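You operate a simulated robot arm through the tools that you are given. There is no shell and no other tool. Be economical: measure what you need, move in short steps, check, and stop when the job is done.

You are at the controls of a simulated two-armed robot. One attempt, no reset.

TASK
Air the damp out with the fan till the blue meter reads 55 or less.
Fine: hold the meter still while you press its key, before and after; fan off last; dry hands on the rockers.

Only the result counts: the job must be done as asked and must still hold three seconds after the hand-in. Knocking over, shifting, dropping, spilling or breaking anything else fails it.

THE ROBOT
Two 7-joint arms with two-finger parallel grippers on one trunk, on a base that drives. Base frame: it is fixed to the floor where the robot stands at the start and does not move with it; the origin is under the middle of the robot, x ahead of it, y to its left, z up. Lengths are in cm, angles in rad, forces in N, time in s.
The left shoulder is at the start at [6, 14.4, 92.6], the right one opposite. With the tool pointing down near the work surface each hand reaches from about 28 to 70 cm from the robot's upright axis, wherever it stands, measured 20 degrees to its own side. Places, roughly: boiler rocker [-20, 60, 130]; cream knob [-50, 50, 100]; fan rocker [-20, 60, 130]; light rocker [-30, 60, 130]; white valve knob [40, 50, 100]; yellow key of the blue meter [50, -10, 90]. Payload 1.57 kg a hand.
The TCP of each hand is the grasp point between the finger pads, 3 cm short of the fingertips. In the tool frame z runs along the fingers and y along their closing line. Largest opening 11 cm; finger width 2.4, thickness 1.2; the body of the gripper, 4.8 by 11.2 cm, starts 7.8 cm behind the TCP.
Orientation is that of the tool frame in the base frame, as a unit quaternion [w, x, y, z]. With the fingers straight down and closing along the base's y, the tool's x points along the base's -x, its y along +y and its z along -z.

THE INTERFACE
- The arms move only by the tool apply_moves. It takes "left_plan", "right_plan" or both (then of equal length, played together; a hand with none holds still); each is one flat list of numbers, 7 for each row, row after row: the gripper command, from -1 (shut) to 1 (fully open), values between in proportion, then the shift along the tool's x, y, z in cm, then the turn, a rotation vector about the tool's x, y, z in rad. In form: [hand, x, y, z, wx, wy, wz, hand, x, y, z, wx, wy, wz, ...]. A call has 1 to 12 rows; each row shifts and turns the commanded pose from where the row before left it, along the tool's axes as they then stand. A row lasts 0.2 s, in which the tool goes at most 5 cm and 0.15 rad; a call with a longer step from one row to the next is refused whole, and so is a gripper value outside its range. Where a pose cannot be reached the arm comes as near as it can. A force on the tool above 40 N (or 10 N above the force at the start of the call, whichever is more), or a blocked arm, ends the call early, and 0.2 s more pass. Each finger travels about 4.5 cm/s and halts on what it meets, pressing with about 21 N; the grip force reading is that of the motor and also rises with nothing between the fingers. The clock runs only during rows and for 0.2 s after the last one: add rows that do not move to give the fingers time. It gives the time, the measured TCP pose, the force on the tool (base axes), the opening and the grip force at its end, in the units of the frame above (readings bear some noise), with the torque about the TCP (base axes, N m) and any sound that the robot's microphone picked up.
- Cameras (640 x 400 px; columns grow to the right, rows downward): "scene" is now at [1.67, 5.76, 153.03]; the picture's right is [0.78, -0.62, 0.00], its down [-0.50, -0.63, -0.60] and it looks along [0.37, 0.47, -0.80] (base axes); focal length 214 px, centre (320, 200). "left" rides on the left gripper at [7, -1.6, -14.1] in its tool frame; the picture's right is [0.23, 0.97, 0.00], its down [-0.86, 0.20, -0.48] and it looks along [-0.47, 0.11, 0.88] (tool axes); focal length 222 px, centre (320, 200). "right" rides on the right gripper at [7, 1.6, -14.1] in its tool frame; the picture's right is [-0.23, 0.97, 0.00], its down [-0.86, -0.20, -0.48] and it looks along [-0.47, -0.11, 0.88] (tool axes); focal length 222 px, centre (320, 200). There is no depth. A picture from a camera that has moved, and an enlarged one, comes with that camera's place and axes in the base frame and with its lens.
- get_image(camera): a new picture of that camera. It takes no simulated time.
- raise_lower(by): slides the trunk up (or, below 0, down) by that many cm; the arms and the scene camera ride with it, the base frame stays. It gives what a move gives, with no picture.
- roll_base(legs): drives the robot by 1 to 6 legs, each [ahead, left, turn to the left] in cm, cm and rad, along the robot's own axes; the way and the turn of a leg run together, so that a leg with both is an arc; at most 150 cm and 3.142 rad a leg. The arms and the cameras ride along, it lands a little off, and it stops where it bumps. It gives what a move gives.
- aim_head(pan, tilt): turns the head with the scene camera to pan (to the left, within 1.501 rad either way) and tilt (down, from -0.506 to 1.204), counted from straight ahead of the robot. It gives what a move gives.
- inspect(camera, box): a new picture of the part [left, top, right, bottom] of that camera's present view, enlarged. It takes no simulated time.
- job_done(): hands the job in; it is judged then, once.

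Go step by step. Nothing tells you exact positions but the pictures and the camera data: compare them with the known pose of the tool, close in by small moves and look again before you grip or let go. The budget is 120 turns and 108 pictures, counting those below and the enlarged ones. Unless the task says otherwise, let go and move clear before handing in, and close with one line.

The tools are called by a JSON object that holds its "api" and its "payload". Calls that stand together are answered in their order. apply_moves: Moves the arms, as the interface text tells. Its arguments: {"type":"object","properties":{"left_plan":{"type":"array","items":{"type":"number"}},"right_plan":{"type":"array","items":{"type":"number"}}},"required":[]} The other tools are called the same way: raise_lower (by) slides the trunk up or down; roll_base (legs) drives the base; aim_head (pan, tilt) turns the head that bears the scene camera; get_image (camera) takes a picture; inspect (camera, box) takes an enlarged picture of a part of a camera's view; job_done () hands the job in.

At the start:

```text
t: 0.0
left_eef_pos: [33.7, 37.33, 99.98]
left_orientation: [0.0, 0.0, 1.0, -0.001]
left_contact_force: [0.1, 0.5, -0.8]
left_ft_torque: [0.02, -0.01, 0.01]
left_opening: 11.03
left_grip_force: 0.0
right_eef_pos: [38.74, 4.95, 100.04]
right_orientation: [0.0, 0.0, 1.0, 0.001]
right_contact_force: [0.2, -0.4, 0.4]
right_ft_torque: [-0.02, 0.02, 0.01]
right_opening: 11.0
right_grip_force: 0.0
trunk travel left (down, up): [-52.5, 6.5]
robot x, y, heading: [-0.15, -0.07, 0.0]
head pan, tilt: [0.899, 0.929]
```

scene: 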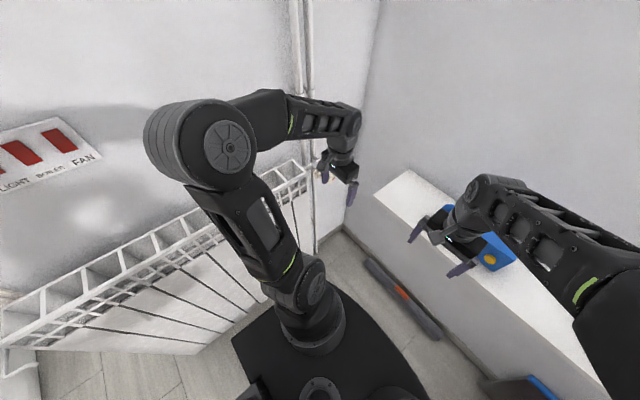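
right: 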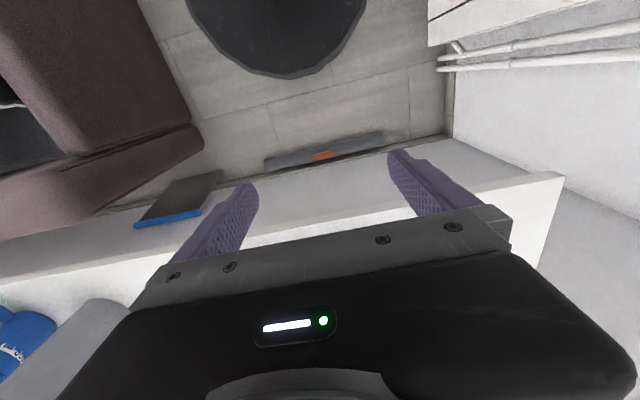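
left: 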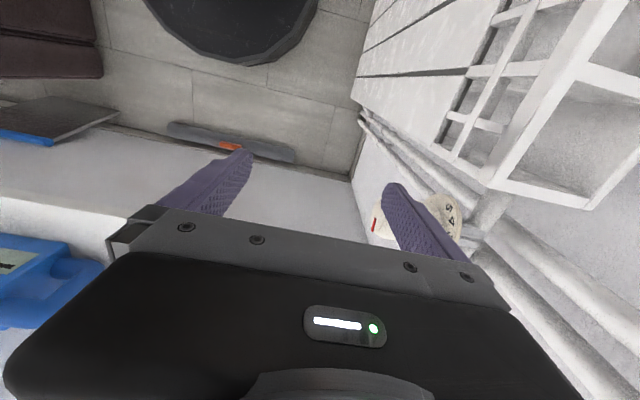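

I see the switch panel (LIGHT, BOILER, FAN) on the left wall, a rack/radiator, and a blue meter on the shelf ahead. First I look closer at the meter and the panel.

{"api": "aim_head", "payload": {"pan": -0.1, "tilt": 0.8}}

{"api": "get_image", "payload": {"camera": "scene"}}

{"api": "aim_head", "payload": {"pan": 1.5, "tilt": 0.4}}

{"api": "get_image", "payload": {"camera": "scene"}}

```text
t: 1.3
left_eef_pos: [33.76, 37.21, 99.92]
left_orientation: [-0.001, 0.0, 1.0, 0.0]
left_contact_force: [0.0, 0.4, 0.6]
left_ft_torque: [0.01, -0.02, 0.0]
left_opening: 11.01
left_grip_force: 0.1
right_eef_pos: [38.6, 4.86, 100.01]
right_orientation: [0.0, 0.0, 1.0, 0.0]
right_contact_force: [-0.3, -0.4, 0.4]
right_ft_torque: [-0.02, -0.01, -0.02]
right_opening: 10.99
right_grip_force: 0.0
trunk travel left (down, up): [-52.5, 6.5]
robot x, y, heading: [0.24, 0.03, -0.003]
head pan, tilt: [-0.099, 0.799]
```

```text
104 pictures are left
camera scene: at [5.1, -0.82, 154.02], right [-0.1, -1.0, 0.0], down [-0.71, 0.07, -0.7], along [0.69, -0.07, -0.72], focal length 214 px, centre (320, 200)
```

scene: 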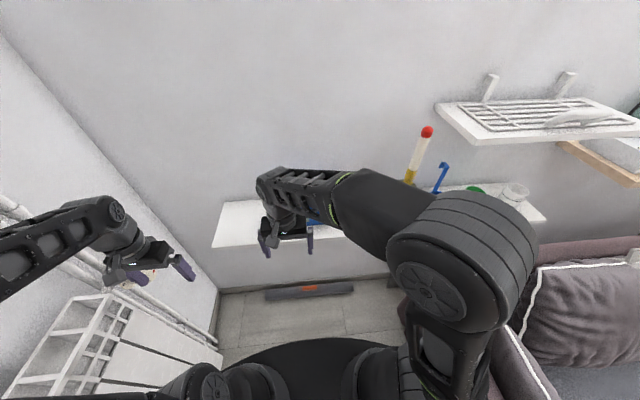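

```text
t: 2.9
left_eef_pos: [33.59, 37.28, 100.02]
left_orientation: [0.001, 0.001, 1.0, 0.0]
left_contact_force: [0.4, -0.2, 1.0]
left_ft_torque: [-0.03, 0.01, 0.01]
left_opening: 11.02
left_grip_force: 0.1
right_eef_pos: [38.66, 4.92, 100.05]
right_orientation: [0.0, 0.0, 1.0, 0.001]
right_contact_force: [0.5, -0.5, -0.3]
right_ft_torque: [0.0, 0.03, 0.0]
right_opening: 11.0
right_grip_force: 0.2
trunk travel left (down, up): [-52.5, 6.5]
robot x, y, heading: [-0.29, -0.24, 0.003]
head pan, tilt: [1.499, 0.4]
```

```text
103 pictures are left
camera scene: at [-2.26, 9.21, 157.53], right [1.0, -0.07, 0.0], down [-0.03, -0.39, -0.92], along [0.07, 0.92, -0.39], focal length 214 px, centre (320, 200)
```

scene: 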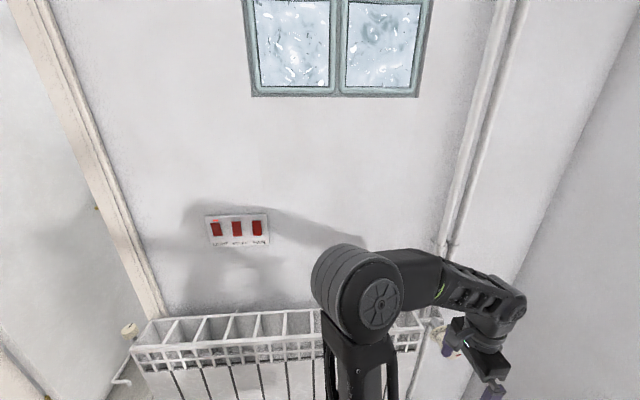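

The panel is on the left wall at about x=-25, z~128. I'll zoom on it and look at the meter from the left and right.

{"api": "inspect", "payload": {"camera": "scene", "box": [190, 200, 290, 262]}}

{"api": "aim_head", "payload": {"pan": 0.2, "tilt": 0.9}}

{"api": "apply_moves", "payload": {"right_plan": [1, 4, 0, 0, 0, 0, 0, 1, 4, 0, 0, 0, 0, 0, 1, 4, 0, -2, 0, 0, 0, 1, 0, 0, 0, 0, 0, 0]}}

{"api": "get_image", "payload": {"camera": "scene"}}

{"api": "get_image", "payload": {"camera": "right"}}

```text
6.40 times, centred on (240, 231) of scene
camera zoom: at [-2.26, 9.21, 157.53], right [1.0, -0.07, 0.0], down [-0.03, -0.39, -0.92], along [0.07, 0.92, -0.39], focal length 1373 px, centre (832, 2)
```

zoom: 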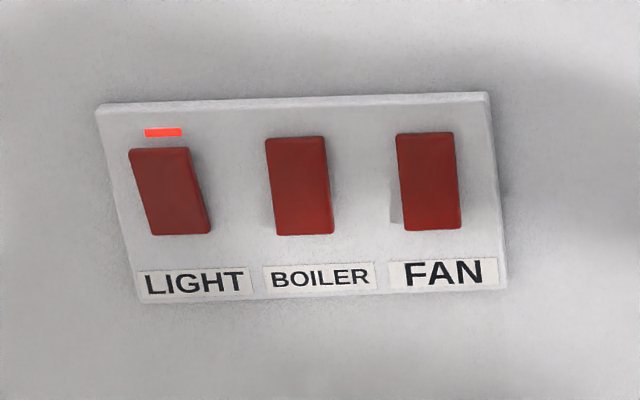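

```text
t: 4.4
left_eef_pos: [33.85, 37.22, 100.01]
left_orientation: [0.001, 0.0, 1.0, 0.0]
left_contact_force: [-0.1, -0.2, -0.6]
left_ft_torque: [0.0, -0.01, -0.02]
left_opening: 10.98
left_grip_force: 0.0
right_eef_pos: [38.6, 4.89, 100.02]
right_orientation: [0.0, 0.0, 1.0, 0.001]
right_contact_force: [-0.7, -0.6, 1.1]
right_ft_torque: [0.01, 0.01, 0.0]
right_opening: 11.01
right_grip_force: 0.2
trunk travel left (down, up): [-52.5, 6.5]
robot x, y, heading: [-0.23, -0.18, -0.006]
head pan, tilt: [0.201, 0.901]
```

```text
t: 5.4
left_eef_pos: [33.66, 37.31, 100.01]
left_orientation: [0.0, 0.0, 1.0, 0.001]
left_contact_force: [0.1, 0.6, -0.6]
left_ft_torque: [0.02, 0.01, 0.0]
left_opening: 11.01
left_grip_force: 0.0
right_eef_pos: [26.6, 4.97, 102.03]
right_orientation: [0.0, 0.0, 1.0, 0.0]
right_contact_force: [-0.1, -0.6, 0.2]
right_ft_torque: [0.01, 0.0, -0.02]
right_opening: 10.99
right_grip_force: 0.1
trunk travel left (down, up): [-52.5, 6.5]
robot x, y, heading: [-0.04, -0.01, -0.004]
head pan, tilt: [0.201, 0.901]
```

```text
101 pictures are left
camera scene: at [4.52, 1.52, 153.23], right [0.2, -0.98, 0.0], down [-0.77, -0.16, -0.62], along [0.61, 0.12, -0.78], focal length 214 px, centre (320, 200)
```

scene: 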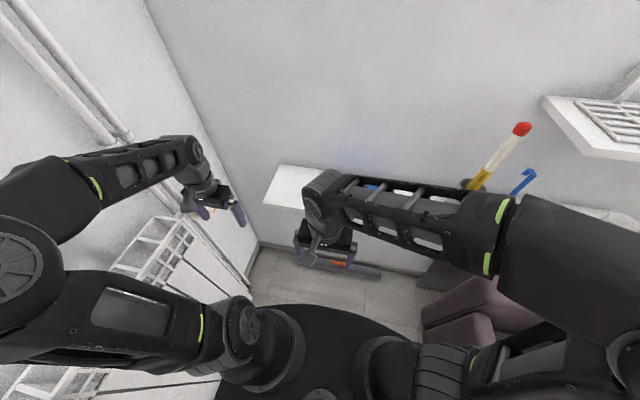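

```text
100 pictures are left
camera right: at [19.62, 6.49, 116.25], right [0.23, 0.97, 0.0], down [0.86, -0.2, 0.48], along [0.47, -0.11, -0.88], focal length 222 px, centre (320, 200)
```

right: 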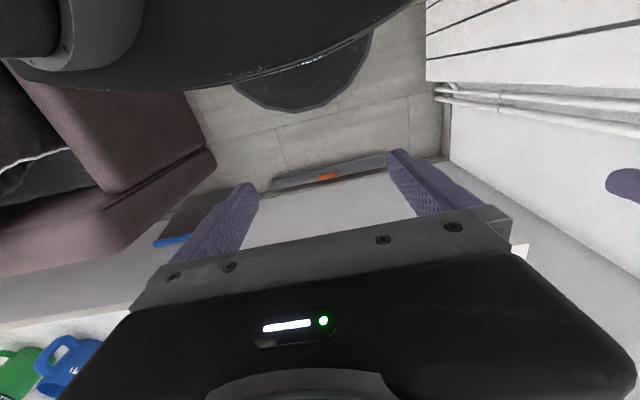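

The right arm hides the meter; I swing it back and to the right in free space.

{"api": "apply_moves", "payload": {"right_plan": [1, 0, -5, -3, 0, 0, 0, 1, 0, -5, -3, 0, 0, 0, 1, 0, -5, -3, 0, 0, 0, 1, 0, -5, 0, 0, 0, 0, 1, 0, -5, 0, 0, 0, 0, 1, 0, -4, 0, 0, 0, 0]}}

{"api": "get_image", "payload": {"camera": "scene"}}

{"api": "get_image", "payload": {"camera": "right"}}

```text
refused: row 1 steps farther than a row can; nothing moved
```

```text
99 pictures are left
camera scene: at [4.52, 1.52, 153.23], right [0.2, -0.98, 0.0], down [-0.77, -0.16, -0.62], along [0.61, 0.12, -0.78], focal length 214 px, centre (320, 200)
```

scene: 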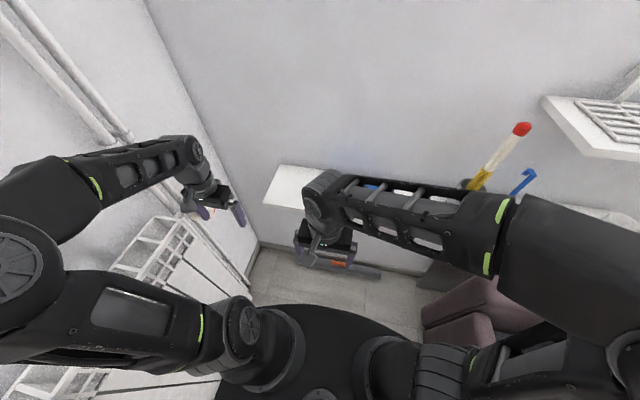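

```text
98 pictures are left
camera right: at [19.62, 6.49, 116.25], right [0.23, 0.97, 0.0], down [0.86, -0.2, 0.48], along [0.47, -0.11, -0.88], focal length 222 px, centre (320, 200)
```

right: 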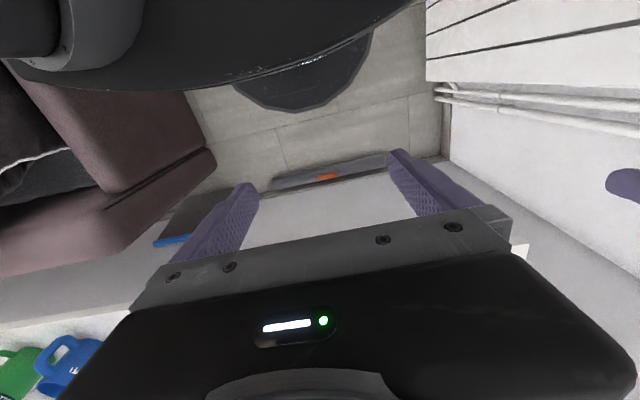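

The step was too long; I redo it with shorter steps.

{"api": "apply_moves", "payload": {"right_plan": [1, 0, -4, -2, 0, 0, 0, 1, 0, -4, -2, 0, 0, 0, 1, 0, -4, -2, 0, 0, 0, 1, 0, -4, -2, 0, 0, 0, 1, 0, -4, 0, 0, 0, 0, 1, 0, -4, 0, 0, 0, 0, 1, 0, -4, 0, 0, 0, 0, 1, 0, 0, 0, 0, 0, 0]}}

{"api": "get_image", "payload": {"camera": "scene"}}

```text
t: 7.2
left_eef_pos: [33.65, 37.38, 99.94]
left_orientation: [0.0, 0.0, 1.0, 0.0]
left_contact_force: [0.4, 0.7, 0.6]
left_ft_torque: [0.01, 0.03, 0.03]
left_opening: 11.03
left_grip_force: 0.0
right_eef_pos: [26.85, -22.97, 109.87]
right_orientation: [0.0, -0.001, 1.0, 0.001]
right_contact_force: [1.6, -0.1, -0.1]
right_ft_torque: [0.02, 0.01, 0.03]
right_opening: 11.0
right_grip_force: 0.1
right hand out of reach, approached as far as the arm can: row 4
trunk travel left (down, up): [-52.5, 6.5]
robot x, y, heading: [-0.16, -0.09, 0.003]
head pan, tilt: [0.201, 0.901]
```

```text
97 pictures are left
camera scene: at [4.55, 1.38, 153.23], right [0.2, -0.98, 0.0], down [-0.77, -0.16, -0.62], along [0.61, 0.12, -0.78], focal length 214 px, centre (320, 200)
```

scene: 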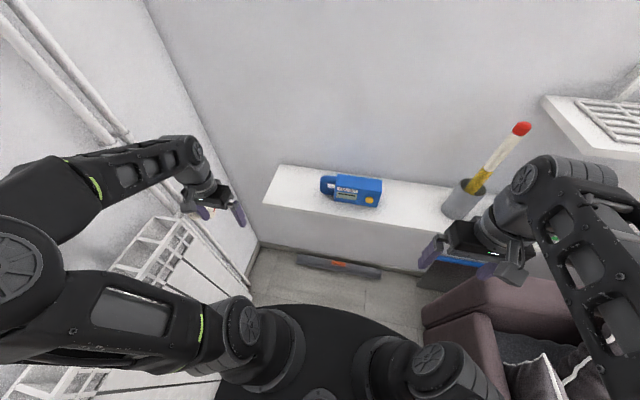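

{"api": "inspect", "payload": {"camera": "scene", "box": [310, 165, 390, 215]}}

{"api": "inspect", "payload": {"camera": "scene", "box": [150, 160, 310, 260]}}

```text
8.00 times, centred on (350, 190) of scene
camera zoom: at [4.55, 1.38, 153.23], right [0.2, -0.98, 0.0], down [-0.77, -0.16, -0.62], along [0.61, 0.12, -0.78], focal length 1716 px, centre (80, 280)
```

zoom: 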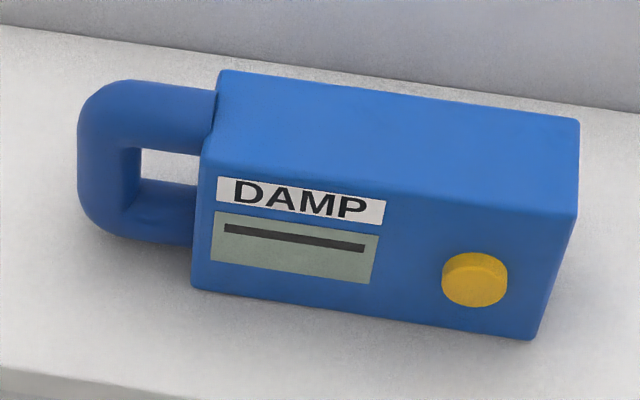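

```text
4.00 times, centred on (230, 210) of scene
camera zoom: at [4.55, 1.38, 153.23], right [0.2, -0.98, 0.0], down [-0.77, -0.16, -0.62], along [0.61, 0.12, -0.78], focal length 858 px, centre (680, 160)
```

zoom: 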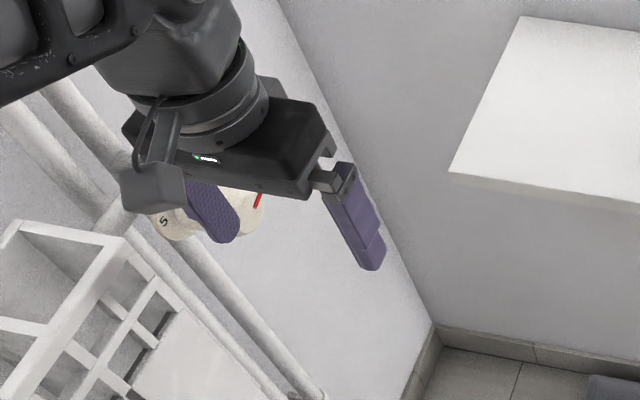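

The meter's body spans about x 54.7–60.2, y −9.8–5.8, z 90–98.8, with its key on the front (robot-facing) face and a loop handle on the left at y≈6–12. I'll bring the left hand above the handle, turn it so the fingers close along x, and look.

{"api": "apply_moves", "payload": {"left_plan": [1, 0, -3, -3, 0, 0, 0, 0.3, -3, -3.5, -1, 0, 0, 0, 0.3, -3, -3.5, -1, 0, 0, 0, 0.3, -3, -3.5, -1, 0, 0, 0, 0.3, -3, -3.5, -1, 0, 0, 0, 0.3, -3, -3.5, -1, 0, 0, 0, 0.3, -3, -3.5, -1, 0, 0, 0, 0.3, -3, -3.5, -1, 0, 0, 0, 0.3, -3, 0, 0, 0, 0, 0, 0.3, 0, 0, 0, 0, 0, 0]}}

{"api": "apply_moves", "payload": {"left_plan": [0.3, 0, 0, 0, 0, 0, 0.143, 0.3, 0, 0, 0, 0, 0, 0.143, 0.3, 0, 0, 0, 0, 0, 0.143, 0.3, 0, 0, 0, 0, 0, 0.143, 0.3, 0, 0, 0, 0, 0, 0.143, 0.3, 0, 0, 0, 0, 0, 0.143, 0.3, 0, 0, 0, 0, 0, 0.143, 0.3, 0, 0, 0, 0, 0, 0.143, 0.3, 0, 0, 0, 0, 0, 0.143, 0.3, 0, 0, 0, 0, 0, 0.143, 0.3, 0, 0, 0, 0, 0, 0.141, 0.3, 0, 0, 0, 0, 0, 0]}}

{"api": "get_image", "payload": {"camera": "left"}}

{"api": "get_image", "payload": {"camera": "scene"}}

```text
t: 9.4
left_eef_pos: [52.55, 12.62, 109.25]
left_orientation: [0.001, 0.0, 1.0, 0.001]
left_contact_force: [-0.8, 0.1, -0.2]
left_ft_torque: [-0.03, 0.0, -0.02]
left_opening: 7.14
left_grip_force: 0.0
left hand out of reach, approached as far as the arm can: row 8, 9
right_eef_pos: [26.66, -22.77, 109.89]
right_orientation: [0.0, -0.001, 1.0, 0.0]
right_contact_force: [-0.7, -0.4, -0.3]
right_ft_torque: [-0.01, 0.01, -0.01]
right_opening: 11.01
right_grip_force: 0.0
trunk travel left (down, up): [-52.5, 6.5]
robot x, y, heading: [-0.06, -0.07, -0.003]
head pan, tilt: [0.201, 0.901]
```

```text
t: 12.0
left_eef_pos: [52.53, 12.5, 109.21]
left_orientation: [0.0, 0.707, 0.707, 0.001]
left_contact_force: [-0.9, -0.1, 0.2]
left_ft_torque: [-0.01, 0.03, -0.02]
left_opening: 7.16
left_grip_force: 0.1
right_eef_pos: [26.67, -22.79, 109.87]
right_orientation: [0.0, 0.001, 1.0, -0.001]
right_contact_force: [0.1, 0.4, 0.1]
right_ft_torque: [-0.01, 0.01, 0.01]
right_opening: 11.01
right_grip_force: 0.1
trunk travel left (down, up): [-52.5, 6.5]
robot x, y, heading: [0.4, 0.25, -0.0]
head pan, tilt: [0.201, 0.901]
```

```text
94 pictures are left
camera left: at [50.88, 19.26, 123.34], right [0.97, 0.23, 0.0], down [0.2, -0.86, 0.48], along [0.11, -0.47, -0.88], focal length 222 px, centre (320, 200)
```

left: 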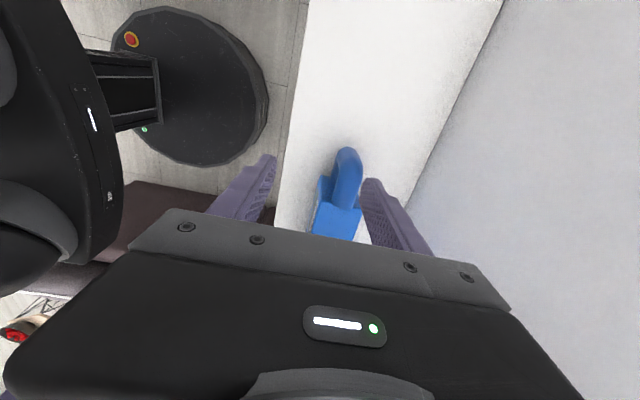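

```text
93 pictures are left
camera scene: at [4.47, 1.46, 153.23], right [0.2, -0.98, 0.0], down [-0.77, -0.16, -0.62], along [0.61, 0.12, -0.78], focal length 214 px, centre (320, 200)
```

scene: 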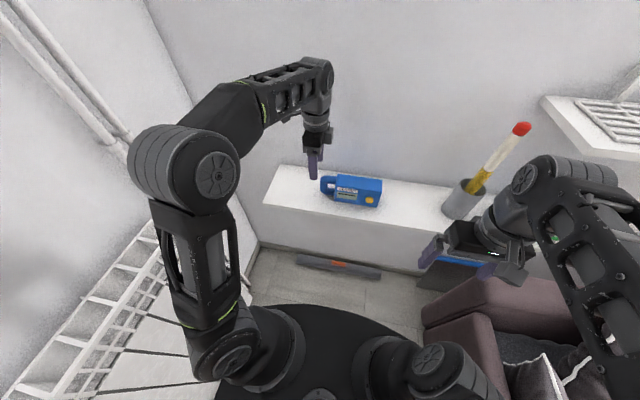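

The handle is just in front and below; the arm is near its limit at this height, so I roll the base 7 cm ahead (hand stays above everything).

{"api": "roll_base", "payload": {"legs": [[7, 0, 0]]}}

{"api": "get_image", "payload": {"camera": "left"}}

{"api": "get_image", "payload": {"camera": "scene"}}

```text
t: 13.0
left_eef_pos: [59.66, 12.33, 109.17]
left_orientation: [-0.001, 0.707, 0.707, -0.001]
left_contact_force: [1.3, 1.2, 0.7]
left_ft_torque: [0.0, 0.05, -0.01]
left_opening: 7.15
left_grip_force: 0.0
right_eef_pos: [33.84, -22.68, 109.82]
right_orientation: [0.0, 0.0, 1.0, 0.0]
right_contact_force: [0.7, -0.4, 0.3]
right_ft_torque: [0.02, 0.01, -0.01]
right_opening: 11.01
right_grip_force: 0.1
trunk travel left (down, up): [-52.5, 6.5]
robot x, y, heading: [6.74, -0.3, 0.001]
head pan, tilt: [0.201, 0.901]
```

```text
92 pictures are left
camera left: at [57.96, 19.25, 123.27], right [0.97, 0.23, 0.0], down [0.2, -0.85, 0.48], along [0.11, -0.47, -0.88], focal length 222 px, centre (320, 200)
```

left: 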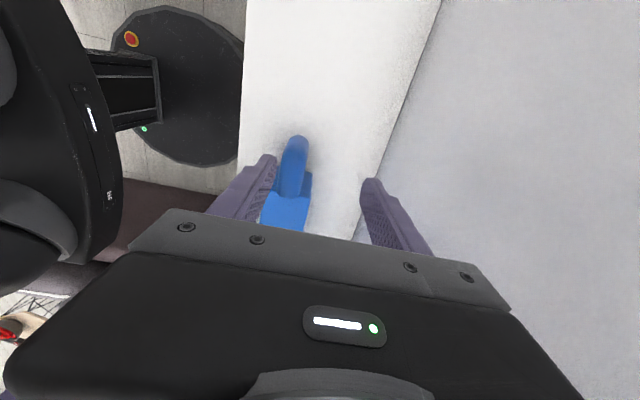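

```text
91 pictures are left
camera scene: at [11.6, 1.47, 153.22], right [0.2, -0.98, 0.0], down [-0.77, -0.16, -0.62], along [0.61, 0.12, -0.78], focal length 214 px, centre (320, 200)
```

scene: 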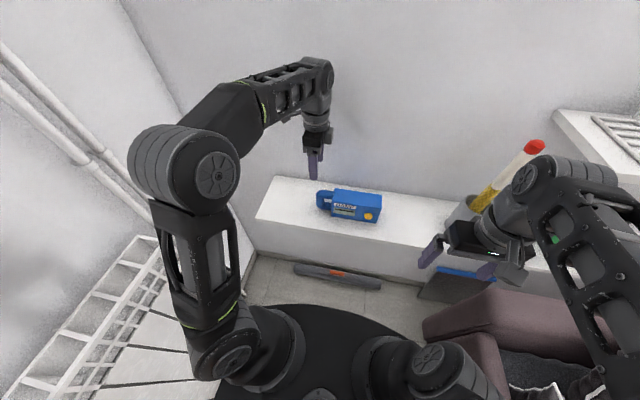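

Handle centre is about x=57.2, y=9.3. I line up above it.

{"api": "apply_moves", "payload": {"left_plan": [0.3, -3, -2.4, 0, 0, 0, 0, 0.3, 0, 0, 3, 0, 0, 0, 0.3, 0, 0, 0, 0, 0, 0]}}

{"api": "get_image", "payload": {"camera": "left"}}

```text
t: 13.8
left_eef_pos: [56.99, 9.42, 106.23]
left_orientation: [0.0, 0.707, 0.707, -0.001]
left_contact_force: [-0.7, 0.3, 0.7]
left_ft_torque: [0.03, 0.01, -0.02]
left_opening: 7.16
left_grip_force: 0.0
right_eef_pos: [33.7, -22.83, 109.79]
right_orientation: [0.001, 0.0, 1.0, -0.001]
right_contact_force: [0.1, -0.2, 0.2]
right_ft_torque: [-0.01, -0.02, -0.02]
right_opening: 11.03
right_grip_force: 0.1
trunk travel left (down, up): [-52.5, 6.5]
robot x, y, heading: [6.97, -0.36, 0.003]
head pan, tilt: [0.201, 0.901]
```

```text
90 pictures are left
camera left: at [55.36, 16.29, 120.33], right [0.97, 0.23, 0.0], down [0.2, -0.86, 0.48], along [0.11, -0.47, -0.88], focal length 222 px, centre (320, 200)
```

left: 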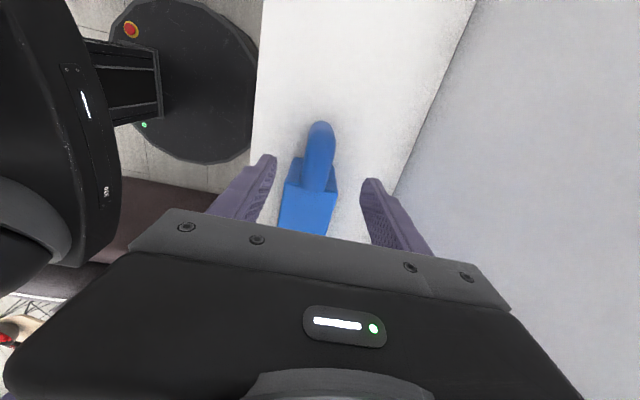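

Aligned well; I descend around the handle.

{"api": "apply_moves", "payload": {"left_plan": [0.3, 0.3, 0.2, 3, 0, 0, 0, 0.3, 0, 0, 3, 0, 0, 0, 0.3, 0, 0, 2.5, 0, 0, 0, 0.3, 0, 0, 1.8, 0, 0, 0, 0.3, 0, 0, 0, 0, 0, 0]}}

{"api": "get_image", "payload": {"camera": "left"}}

{"api": "inspect", "payload": {"camera": "scene", "box": [280, 120, 440, 220]}}

```text
t: 15.0
left_eef_pos: [57.27, 9.83, 95.98]
left_orientation: [0.001, 0.708, 0.706, 0.0]
left_contact_force: [0.8, 0.2, -0.5]
left_ft_torque: [0.0, -0.02, -0.01]
left_opening: 7.15
left_grip_force: 0.1
right_eef_pos: [33.58, -22.77, 109.79]
right_orientation: [0.0, 0.0, 1.0, 0.0]
right_contact_force: [0.4, 0.2, -0.3]
right_ft_torque: [0.01, 0.01, 0.0]
right_opening: 11.02
right_grip_force: 0.0
trunk travel left (down, up): [-52.5, 6.5]
robot x, y, heading: [6.92, -0.14, 0.001]
head pan, tilt: [0.201, 0.901]
```

```text
89 pictures are left
camera left: at [55.61, 16.58, 110.08], right [0.97, 0.23, 0.0], down [0.2, -0.86, 0.48], along [0.11, -0.47, -0.88], focal length 222 px, centre (320, 200)
```

left: 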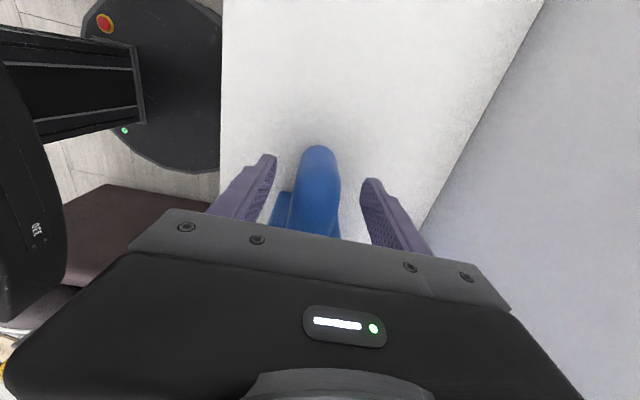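

```text
4.00 times, centred on (360, 170) of scene
camera zoom: at [11.4, 1.46, 153.23], right [0.2, -0.98, 0.0], down [-0.77, -0.16, -0.62], along [0.61, 0.12, -0.78], focal length 858 px, centre (160, 320)
```

zoom: 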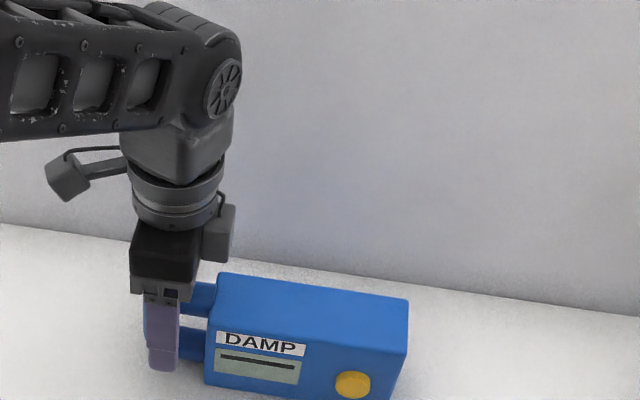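

Centred. I close slowly on the handle.

{"api": "apply_moves", "payload": {"left_plan": [0, 0, 0, 0, 0, 0, 0, -0.3, 0, 0, 0, 0, 0, 0, -0.5, 0, 0, 0, 0, 0, 0, -0.7, 0, 0, 0, 0, 0, 0, -1, 0, 0, 0, 0, 0, 0, -1, 0, 0, 0, 0, 0, 0, -1, 0, 0, 0, 0, 0, 0]}}

{"api": "get_image", "payload": {"camera": "left"}}

{"api": "inspect", "payload": {"camera": "scene", "box": [280, 160, 440, 260]}}

```text
t: 16.6
left_eef_pos: [57.29, 9.75, 95.97]
left_orientation: [0.0, 0.707, 0.707, 0.0]
left_contact_force: [-0.8, -0.6, 0.3]
left_ft_torque: [-0.1, -0.02, -0.14]
left_opening: 2.98
left_grip_force: 20.9
right_eef_pos: [33.77, -22.81, 109.88]
right_orientation: [0.0, 0.0, 1.0, 0.0]
right_contact_force: [-0.4, 0.1, 0.2]
right_ft_torque: [-0.03, 0.02, 0.02]
right_opening: 10.98
right_grip_force: 0.2
trunk travel left (down, up): [-52.5, 6.5]
robot x, y, heading: [6.82, 0.34, 0.002]
head pan, tilt: [0.201, 0.901]
```

```text
87 pictures are left
camera left: at [55.61, 16.57, 110.1], right [0.97, 0.23, 0.0], down [0.2, -0.86, 0.48], along [0.11, -0.47, -0.88], focal length 222 px, centre (320, 200)
```

left: 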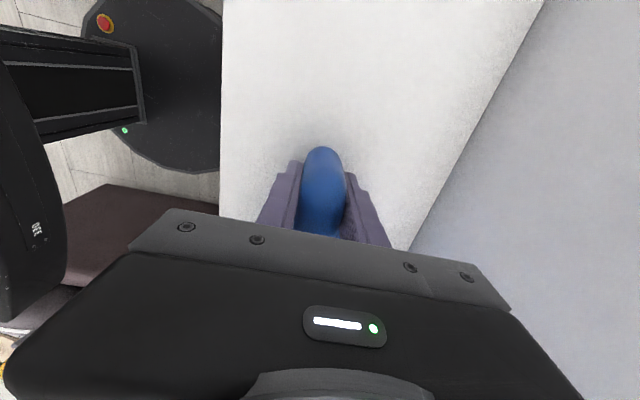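

```text
4.00 times, centred on (360, 210) of scene
camera zoom: at [11.41, 1.46, 153.23], right [0.2, -0.98, 0.0], down [-0.77, -0.16, -0.62], along [0.61, 0.12, -0.78], focal length 858 px, centre (160, 160)
```

zoom: 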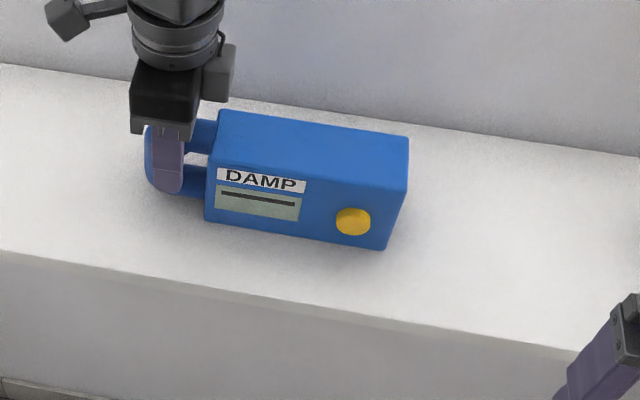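

The handle is firmly held (2.98 cm). The key's centre is about [54.2, −6.5, 94.5]; I shut the right hand and pitch it forward to press with the fingertips.

{"api": "apply_moves", "payload": {"right_plan": [-1, 0, 0, 0, 0, -0.137, 0, -1, 0, 0, 0, 0, -0.137, 0, -1, 0, 0, 0, 0, -0.137, 0, -1, 0, 0, 0, 0, -0.137, 0, -1, 0, 0, 0, 0, -0.137, 0, -1, 0, 0, 0, 0, -0.137, 0, -1, 0, 0, 0, 0, -0.137, 0, -1, 0, 0, 0, 0, 0, 0]}}

{"api": "get_image", "payload": {"camera": "scene"}}

```text
t: 18.4
left_eef_pos: [57.26, 9.71, 96.0]
left_orientation: [0.0, 0.707, 0.707, 0.0]
left_contact_force: [-0.4, 1.0, -0.4]
left_ft_torque: [0.02, -0.02, -0.05]
left_opening: 3.0
left_grip_force: 20.8
right_eef_pos: [35.47, -24.17, 118.72]
right_orientation: [0.462, 0.0, 0.887, 0.001]
right_contact_force: [-0.4, 0.6, 0.0]
right_ft_torque: [-0.03, 0.0, 0.03]
right_opening: 0.0
right_grip_force: 21.1
right hand out of reach, approached as far as the arm can: row 4, 5, 6, 7
trunk travel left (down, up): [-52.5, 6.5]
robot x, y, heading: [6.96, 0.39, -0.003]
head pan, tilt: [0.201, 0.901]
```

```text
85 pictures are left
camera scene: at [11.41, 1.46, 153.23], right [0.2, -0.98, 0.0], down [-0.77, -0.16, -0.62], along [0.61, 0.12, -0.78], focal length 214 px, centre (320, 200)
```

scene: 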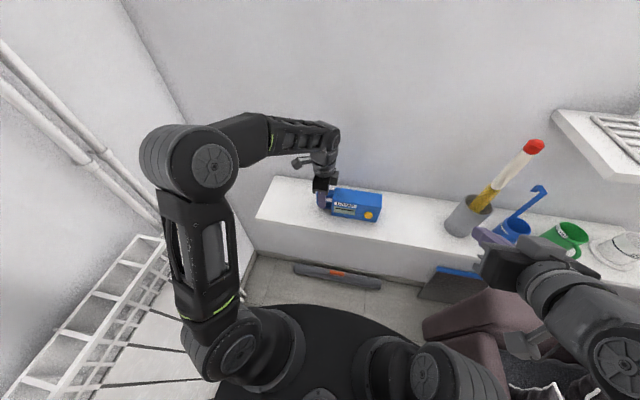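

The pose is fine but clipped by the near-reach limit; I now move over toward the key, stopping short of it.

{"api": "apply_moves", "payload": {"right_plan": [-1, -0.57, 4.4, 0.82, 0, 0, 0, -1, -0.57, 4.4, 0.82, 0, 0, 0, -1, -0.57, 4.4, 0.82, 0, 0, 0, -1, -0.57, 4.4, 0.82, 0, 0, 0, -1, 2.03, 0, 2.96, 0, 0, 0, -1, 2.03, 0, 2.96, 0, 0, 0, -1, 2.03, 0, 2.96, 0, 0, 0, -1, 2.03, 0, 2.96, 0, 0, 0, -1, 2.03, 0, 2.96, 0, 0, 0, -1, 0, 0, 0, 0, 0, 0]}}

{"api": "get_image", "payload": {"camera": "scene"}}

{"api": "get_image", "payload": {"camera": "right"}}

```text
t: 20.6
left_eef_pos: [57.3, 9.7, 96.03]
left_orientation: [0.0, 0.707, 0.707, 0.0]
left_contact_force: [-1.3, -1.8, 1.5]
left_ft_torque: [0.07, 0.0, -0.02]
left_opening: 2.97
left_grip_force: 20.2
right_eef_pos: [48.3, -3.33, 105.17]
right_orientation: [0.461, 0.0, 0.888, 0.001]
right_contact_force: [-0.5, 0.0, -0.6]
right_ft_torque: [-0.02, 0.01, 0.03]
right_opening: 0.0
right_grip_force: 20.6
right hand out of reach, approached as far as the arm can: row 6, 7, 8, 9
trunk travel left (down, up): [-52.5, 6.5]
robot x, y, heading: [7.12, 0.14, 0.001]
head pan, tilt: [0.201, 0.901]
```

```text
84 pictures are left
camera scene: at [11.4, 1.46, 153.2], right [0.2, -0.98, 0.0], down [-0.77, -0.16, -0.62], along [0.61, 0.12, -0.78], focal length 214 px, centre (320, 200)
```

scene: 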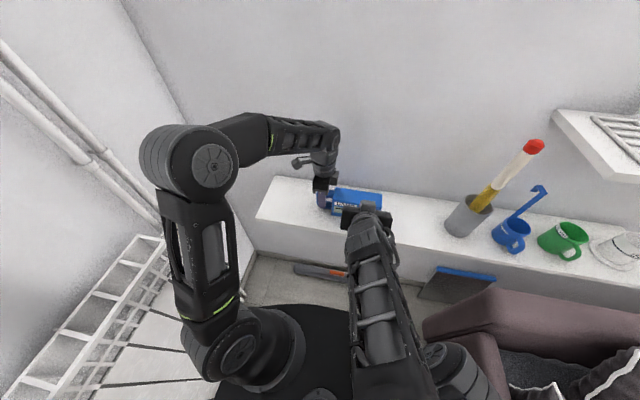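

```text
83 pictures are left
camera right: at [32.83, -1.79, 107.74], right [0.13, 0.97, 0.19], down [0.1, -0.2, 0.97], along [0.99, -0.11, -0.12], focal length 222 px, centre (320, 200)
```

right: 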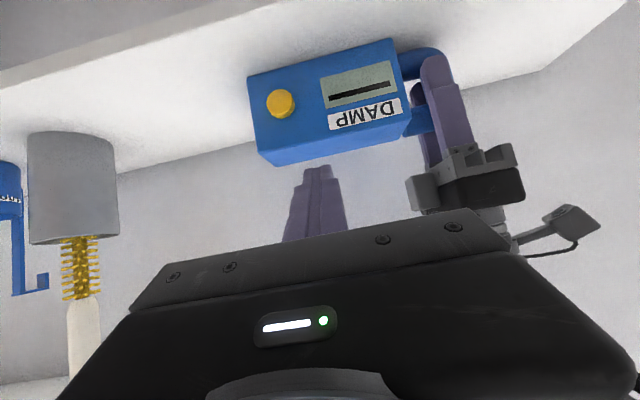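

This steep forward pitch runs into the near-reach limit, so I tilt the hand back toward vertical.

{"api": "apply_moves", "payload": {"right_plan": [-1, 0, -0.8, 0, 0, 0.125, 0, -1, 0, -0.8, 0, 0, 0.125, 0, -1, 0, -0.8, 0, 0, 0.125, 0, -1, 0, -0.8, 0, 0, 0.125, 0, -1, 0, 0, 0, 0, 0, 0]}}

```text
t: 21.8
left_eef_pos: [57.39, 9.76, 95.93]
left_orientation: [0.001, 0.707, 0.707, 0.0]
left_contact_force: [-0.4, 0.9, 0.3]
left_ft_torque: [-0.11, -0.06, -0.03]
left_opening: 2.96
left_grip_force: 20.8
right_eef_pos: [48.6, -6.51, 105.17]
right_orientation: [0.228, 0.0, 0.974, 0.0]
right_contact_force: [0.0, 0.0, 0.3]
right_ft_torque: [-0.01, -0.02, 0.03]
right_opening: 0.02
right_grip_force: 20.9
trunk travel left (down, up): [-52.5, 6.5]
robot x, y, heading: [6.74, -0.09, 0.002]
head pan, tilt: [0.201, 0.901]
```

{"api": "apply_moves", "payload": {"right_plan": [-1, 1.11, 0, 2.61, 0, 0, 0, -1, 1.11, 0, 2.61, 0, 0, 0, -1, 1.11, 0, 2.61, 0, 0, 0, -1, 0, 0, 0, 0, 0, 0]}}

{"api": "get_image", "payload": {"camera": "right"}}

{"api": "inspect", "payload": {"camera": "scene", "box": [280, 160, 440, 260]}}

```text
t: 22.8
left_eef_pos: [57.33, 9.69, 96.02]
left_orientation: [0.0, 0.706, 0.708, 0.0]
left_contact_force: [-0.1, 1.0, -0.5]
left_ft_torque: [0.12, -0.06, 0.0]
left_opening: 2.98
left_grip_force: 20.8
right_eef_pos: [49.1, -6.55, 96.8]
right_orientation: [0.229, -0.001, 0.974, 0.0]
right_contact_force: [0.3, -0.2, -0.2]
right_ft_torque: [0.03, -0.01, 0.01]
right_opening: 0.0
right_grip_force: 20.4
trunk travel left (down, up): [-52.5, 6.5]
robot x, y, heading: [6.93, 0.05, -0.0]
head pan, tilt: [0.201, 0.901]
```

```text
82 pictures are left
camera right: at [36.49, -4.96, 106.32], right [0.2, 0.97, 0.1], down [0.55, -0.2, 0.81], along [0.81, -0.11, -0.58], focal length 222 px, centre (320, 200)
```

right: 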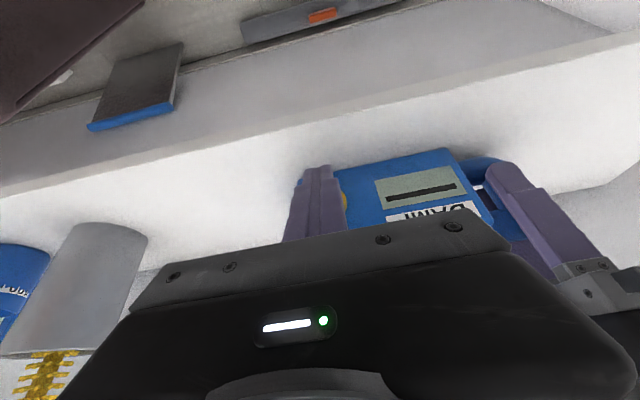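

```text
4.00 times, centred on (360, 210) of scene
camera zoom: at [11.41, 1.47, 153.23], right [0.2, -0.98, 0.0], down [-0.77, -0.16, -0.62], along [0.61, 0.12, -0.78], focal length 858 px, centre (160, 160)
```

zoom: 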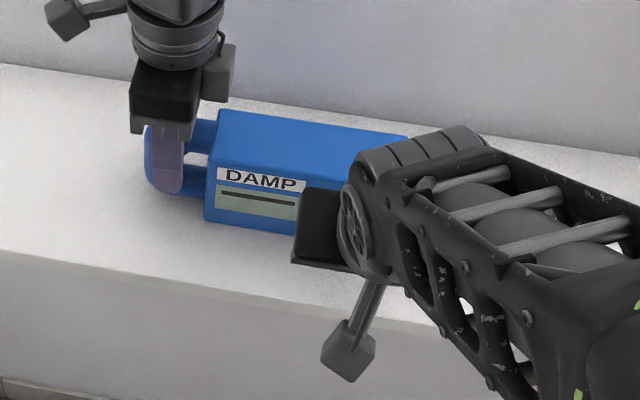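

Fingertips are in front of the key (centre ≈[54.2, −6.35, 94.4]). I press forward in small steps.

{"api": "apply_moves", "payload": {"right_plan": [-1, -1.79, 0.2, 0.89, 0, 0, 0, -1, -0.36, 0, 0.18, 0, 0, 0, -1, -0.36, 0, 0.18, 0, 0, 0, -1, -0.36, 0, 0.18, 0, 0, 0]}}

{"api": "inspect", "payload": {"camera": "scene", "box": [320, 190, 384, 230]}}

{"api": "get_image", "payload": {"camera": "right"}}

```text
t: 23.8
left_eef_pos: [57.33, 9.71, 96.01]
left_orientation: [0.001, 0.707, 0.707, 0.0]
left_contact_force: [5.9, 2.8, 0.6]
left_ft_torque: [-0.16, 0.03, 0.68]
left_opening: 3.04
left_grip_force: 21.0
right_eef_pos: [52.26, -6.29, 96.7]
right_orientation: [0.227, 0.0, 0.974, 0.0]
right_contact_force: [-5.6, -2.0, -0.3]
right_ft_torque: [-0.05, 0.12, -0.01]
right_opening: 0.01
right_grip_force: 21.3
trunk travel left (down, up): [-52.5, 6.5]
robot x, y, heading: [6.88, -0.28, 0.001]
head pan, tilt: [0.201, 0.901]
heard: click
```

```text
10.00 times, centred on (352, 210) of scene
camera zoom: at [11.4, 1.48, 153.23], right [0.2, -0.98, 0.0], down [-0.77, -0.16, -0.62], along [0.61, 0.12, -0.78], focal length 2145 px, centre (0, 100)
```

zoom: 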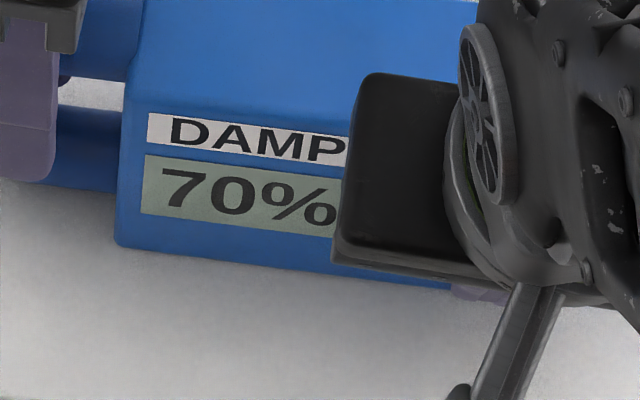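

```text
79 pictures are left
camera right: at [39.64, -4.75, 106.35], right [0.2, 0.97, 0.1], down [0.56, -0.2, 0.81], along [0.81, -0.11, -0.58], focal length 222 px, centre (320, 200)
```

right: 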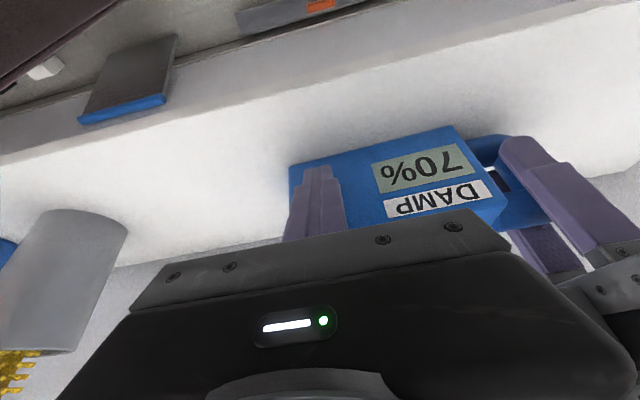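

The meter reads 70%. I back the right hand off, then release the left and raise it.

{"api": "apply_moves", "payload": {"right_plan": [-1, 2.69, 0, -1.33, 0, 0, 0, -1, 2, 0, -3, 0, 0, 0, -1, 0, 0, -4, 0, 0, 0, -1, 0, 0, -4, 0, 0, 0, -1, 0, 0, 0, 0, 0, 0]}}

{"api": "apply_moves", "payload": {"left_plan": [-0.3, 0, 0, 0, 0, 0, 0, 0, 0, 0, 0, 0, 0, 0, 0.3, 0, 0, 0, 0, 0, 0, 0.3, 0, 0, 0, 0, 0, 0, 0.3, 0, 0, 0, 0, 0, 0, 0.3, 0, 0, -2, 0, 0, 0, 0.3, 0, 0, -4, 0, 0, 0, 0.3, 0, 0, -4, 0, 0, 0, 0.3, 0, 0, -3, 0, 0, 0, 0.3, 0, 0, 0, 0, 0, 0]}}

{"api": "get_image", "payload": {"camera": "scene"}}

```text
t: 25.0
left_eef_pos: [57.25, 9.77, 96.07]
left_orientation: [0.0, 0.707, 0.707, 0.0]
left_contact_force: [0.1, 0.8, -0.4]
left_ft_torque: [-0.03, 0.03, 0.01]
left_opening: 2.99
left_grip_force: 20.7
right_eef_pos: [42.58, -6.4, 105.74]
right_orientation: [0.228, 0.0, 0.974, 0.0]
right_contact_force: [-0.1, -0.5, -0.4]
right_ft_torque: [-0.01, 0.0, 0.02]
right_opening: 0.01
right_grip_force: 20.8
trunk travel left (down, up): [-52.5, 6.5]
robot x, y, heading: [6.89, -0.18, 0.001]
head pan, tilt: [0.201, 0.901]
```

```text
t: 27.2
left_eef_pos: [57.32, 9.74, 109.11]
left_orientation: [-0.001, 0.707, 0.707, 0.0]
left_contact_force: [0.1, -0.2, -0.7]
left_ft_torque: [-0.06, -0.01, 0.01]
left_opening: 7.14
left_grip_force: 0.1
right_eef_pos: [42.72, -6.26, 105.78]
right_orientation: [0.227, 0.0, 0.974, 0.001]
right_contact_force: [0.7, -0.3, -0.1]
right_ft_torque: [0.01, 0.01, 0.03]
right_opening: 0.01
right_grip_force: 21.2
trunk travel left (down, up): [-52.5, 6.5]
robot x, y, heading: [6.85, -0.01, 0.0]
head pan, tilt: [0.201, 0.901]
```

```text
78 pictures are left
camera scene: at [11.43, 1.49, 153.23], right [0.2, -0.98, 0.0], down [-0.77, -0.16, -0.62], along [0.61, 0.12, -0.78], focal length 214 px, centre (320, 200)
```

scene: 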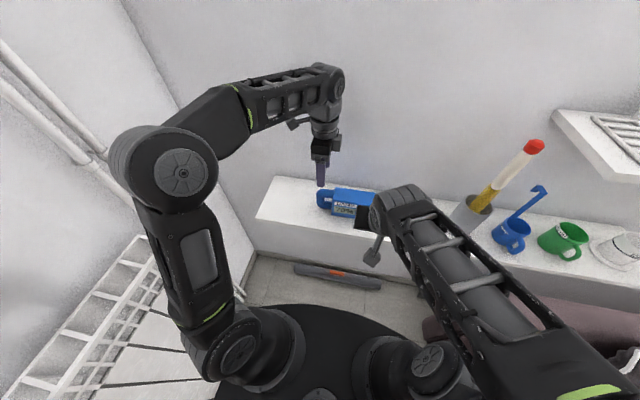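

Meter is left standing where it was. I roll back 7 cm to known free ground, then raise and turn the left hand toward the left wall.

{"api": "roll_base", "payload": {"legs": [[-7, 0, 0]]}}

{"api": "apply_moves", "payload": {"left_plan": [-1, 0, -4, -2, 0, 0, 0, -1, 0, -4, -2, 0, 0, 0, -1, 0, -4, -2, 0, 0, 0, -1, 0, -4, -2, 0, 0, 0, -1, 2, -3, -2, 0, 0, 0, -1, 2, -3, -2, 0, 0, 0, -1, 0, 0, 0, 0, 0, 0]}}

{"api": "apply_moves", "payload": {"left_plan": [-1, 0, 0, 0, 0, 0.143, 0, -1, 0, 0, 0, 0, 0.143, 0, -1, 0, 0, 0, 0, 0.143, 0, -1, 0, 0, 0, 0, 0.143, 0, -1, 0, 0, 0, 0, 0.143, 0, -1, 0, 0, 0, 0, 0.143, 0, -1, 0, 0, 0, 0, 0.143, 0, -1, 0, 0, 0, 0, 0.143, 0, -1, 0, 0, 0, 0, 0.143, 0, -1, 0, 0, 0, 0, 0.143, 0, -1, 0, 0, 0, 0, 0.141, 0, -1, 0, 0, 0, 0, 0, 0]}}

{"api": "aim_head", "payload": {"pan": 1.3, "tilt": 0.6}}

{"api": "get_image", "payload": {"camera": "scene"}}

{"api": "get_image", "payload": {"camera": "left"}}

```text
t: 28.2
left_eef_pos: [50.05, 9.87, 109.13]
left_orientation: [0.0, 0.708, 0.707, 0.001]
left_contact_force: [-0.5, 0.4, 0.1]
left_ft_torque: [0.03, -0.05, 0.03]
left_opening: 7.14
left_grip_force: 0.1
right_eef_pos: [35.56, -6.29, 105.72]
right_orientation: [0.228, 0.0, 0.974, -0.001]
right_contact_force: [-0.5, 1.0, 0.1]
right_ft_torque: [0.03, 0.0, 0.01]
right_opening: 0.0
right_grip_force: 20.9
trunk travel left (down, up): [-52.5, 6.5]
robot x, y, heading: [-0.15, 0.05, 0.0]
head pan, tilt: [0.201, 0.901]
```

```text
t: 29.8
left_eef_pos: [40.26, 10.19, 112.82]
left_orientation: [0.005, 0.708, 0.707, 0.003]
left_contact_force: [-0.1, -0.3, 0.7]
left_ft_torque: [0.0, -0.03, 0.01]
left_opening: 0.0
left_grip_force: 20.9
left hand out of reach, approached as far as the arm can: row 2, 3, 4, 5, 6
right_eef_pos: [35.49, -6.15, 105.85]
right_orientation: [0.228, -0.001, 0.974, 0.001]
right_contact_force: [-0.4, 0.4, 0.3]
right_ft_torque: [-0.02, 0.0, 0.02]
right_opening: 0.0
right_grip_force: 21.0
trunk travel left (down, up): [-52.5, 6.5]
robot x, y, heading: [-0.07, -0.2, 0.001]
head pan, tilt: [0.201, 0.901]
```

```text
t: 32.4
left_eef_pos: [40.7, 9.3, 113.05]
left_orientation: [-0.035, 0.71, 0.698, 0.085]
left_contact_force: [0.4, 1.1, -0.4]
left_ft_torque: [0.0, -0.02, -0.01]
left_opening: 0.02
left_grip_force: 20.7
left hand out of reach, approached as far as the arm can: row 1, 2, 3, 4, 5, 6, 7, 8, 9, 10, 11
right_eef_pos: [35.54, -6.32, 105.72]
right_orientation: [0.227, 0.0, 0.974, 0.0]
right_contact_force: [-0.9, -0.4, -0.4]
right_ft_torque: [0.01, -0.02, -0.01]
right_opening: 0.0
right_grip_force: 21.5
trunk travel left (down, up): [-52.5, 6.5]
robot x, y, heading: [-0.22, 0.02, 0.003]
head pan, tilt: [0.201, 0.901]
```

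```text
t: 33.8
left_eef_pos: [40.72, 9.2, 113.04]
left_orientation: [-0.036, 0.71, 0.698, 0.085]
left_contact_force: [-0.6, 0.9, 1.2]
left_ft_torque: [-0.02, -0.05, 0.02]
left_opening: 0.02
left_grip_force: 21.1
right_eef_pos: [35.56, -6.29, 105.68]
right_orientation: [0.227, -0.001, 0.974, 0.001]
right_contact_force: [0.0, -0.1, 0.1]
right_ft_torque: [0.01, -0.01, -0.03]
right_opening: 0.01
right_grip_force: 21.4
trunk travel left (down, up): [-52.5, 6.5]
robot x, y, heading: [-0.55, 0.09, 0.002]
head pan, tilt: [1.3, 0.6]
```

```text
77 pictures are left
camera scene: at [-0.61, 8.48, 155.71], right [0.96, -0.27, 0.0], down [-0.15, -0.54, -0.82], along [0.22, 0.79, -0.57], focal length 214 px, centre (320, 200)
```

scene: 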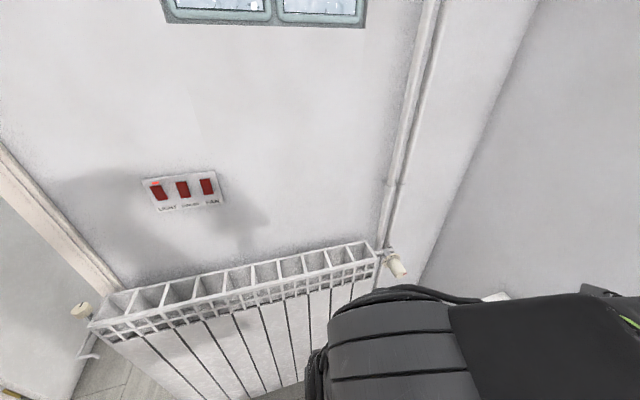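

```text
76 pictures are left
camera left: at [38.08, 13.7, 128.12], right [0.97, 0.2, 0.11], down [0.16, -0.93, 0.34], along [0.17, -0.31, -0.93], focal length 222 px, centre (320, 200)
```

left: 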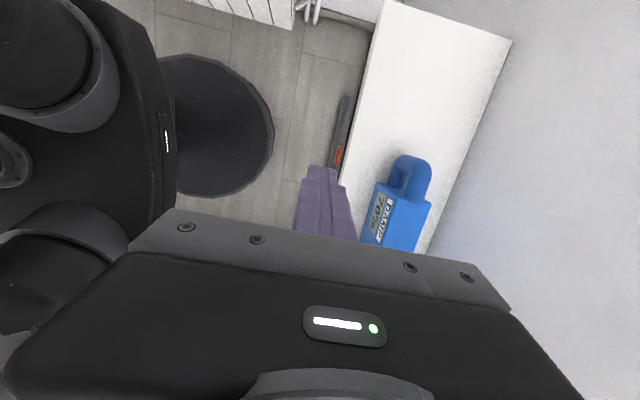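

The arm is cramped there. Instead I turn the robot to face the left wall so the rocker sits straight ahead of the left shoulder; everything stays within ~45 cm radius.

{"api": "roll_base", "payload": {"legs": [[0, 0, 1.571]]}}

{"api": "aim_head", "payload": {"pan": 0.1, "tilt": 0.5}}

{"api": "get_image", "payload": {"camera": "scene"}}

```text
t: 38.0
left_eef_pos: [-9.26, 40.71, 113.15]
left_orientation: [-0.085, 0.008, 0.996, 0.035]
left_contact_force: [-0.7, -0.1, -0.7]
left_ft_torque: [0.02, 0.02, 0.02]
left_opening: 0.02
left_grip_force: 20.9
right_eef_pos: [6.2, 35.55, 105.72]
right_orientation: [0.161, -0.688, 0.689, 0.161]
right_contact_force: [-0.2, -0.4, 0.1]
right_ft_torque: [0.03, 0.04, 0.0]
right_opening: 0.01
right_grip_force: 21.5
trunk travel left (down, up): [-52.5, 6.5]
robot x, y, heading: [-0.2, -0.01, 1.573]
head pan, tilt: [1.3, 0.6]
```

```text
t: 39.4
left_eef_pos: [-9.33, 40.73, 113.18]
left_orientation: [-0.085, 0.008, 0.996, 0.035]
left_contact_force: [-1.5, -0.2, -0.2]
left_ft_torque: [-0.03, -0.07, -0.03]
left_opening: 0.0
left_grip_force: 21.5
right_eef_pos: [6.3, 35.63, 105.7]
right_orientation: [0.161, -0.689, 0.689, 0.161]
right_contact_force: [1.2, 0.7, -0.5]
right_ft_torque: [0.01, -0.02, -0.01]
right_opening: 0.0
right_grip_force: 20.8
trunk travel left (down, up): [-52.5, 6.5]
robot x, y, heading: [0.02, -0.07, 1.573]
head pan, tilt: [0.099, 0.499]
```

```text
75 pictures are left
camera scene: at [-0.89, 6.02, 156.62], right [0.99, 0.1, 0.0], down [0.05, -0.48, -0.88], along [-0.09, 0.87, -0.48], focal length 214 px, centre (320, 200)
```

scene: 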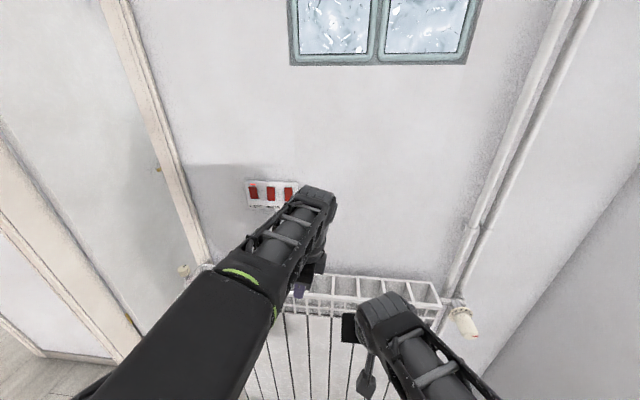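

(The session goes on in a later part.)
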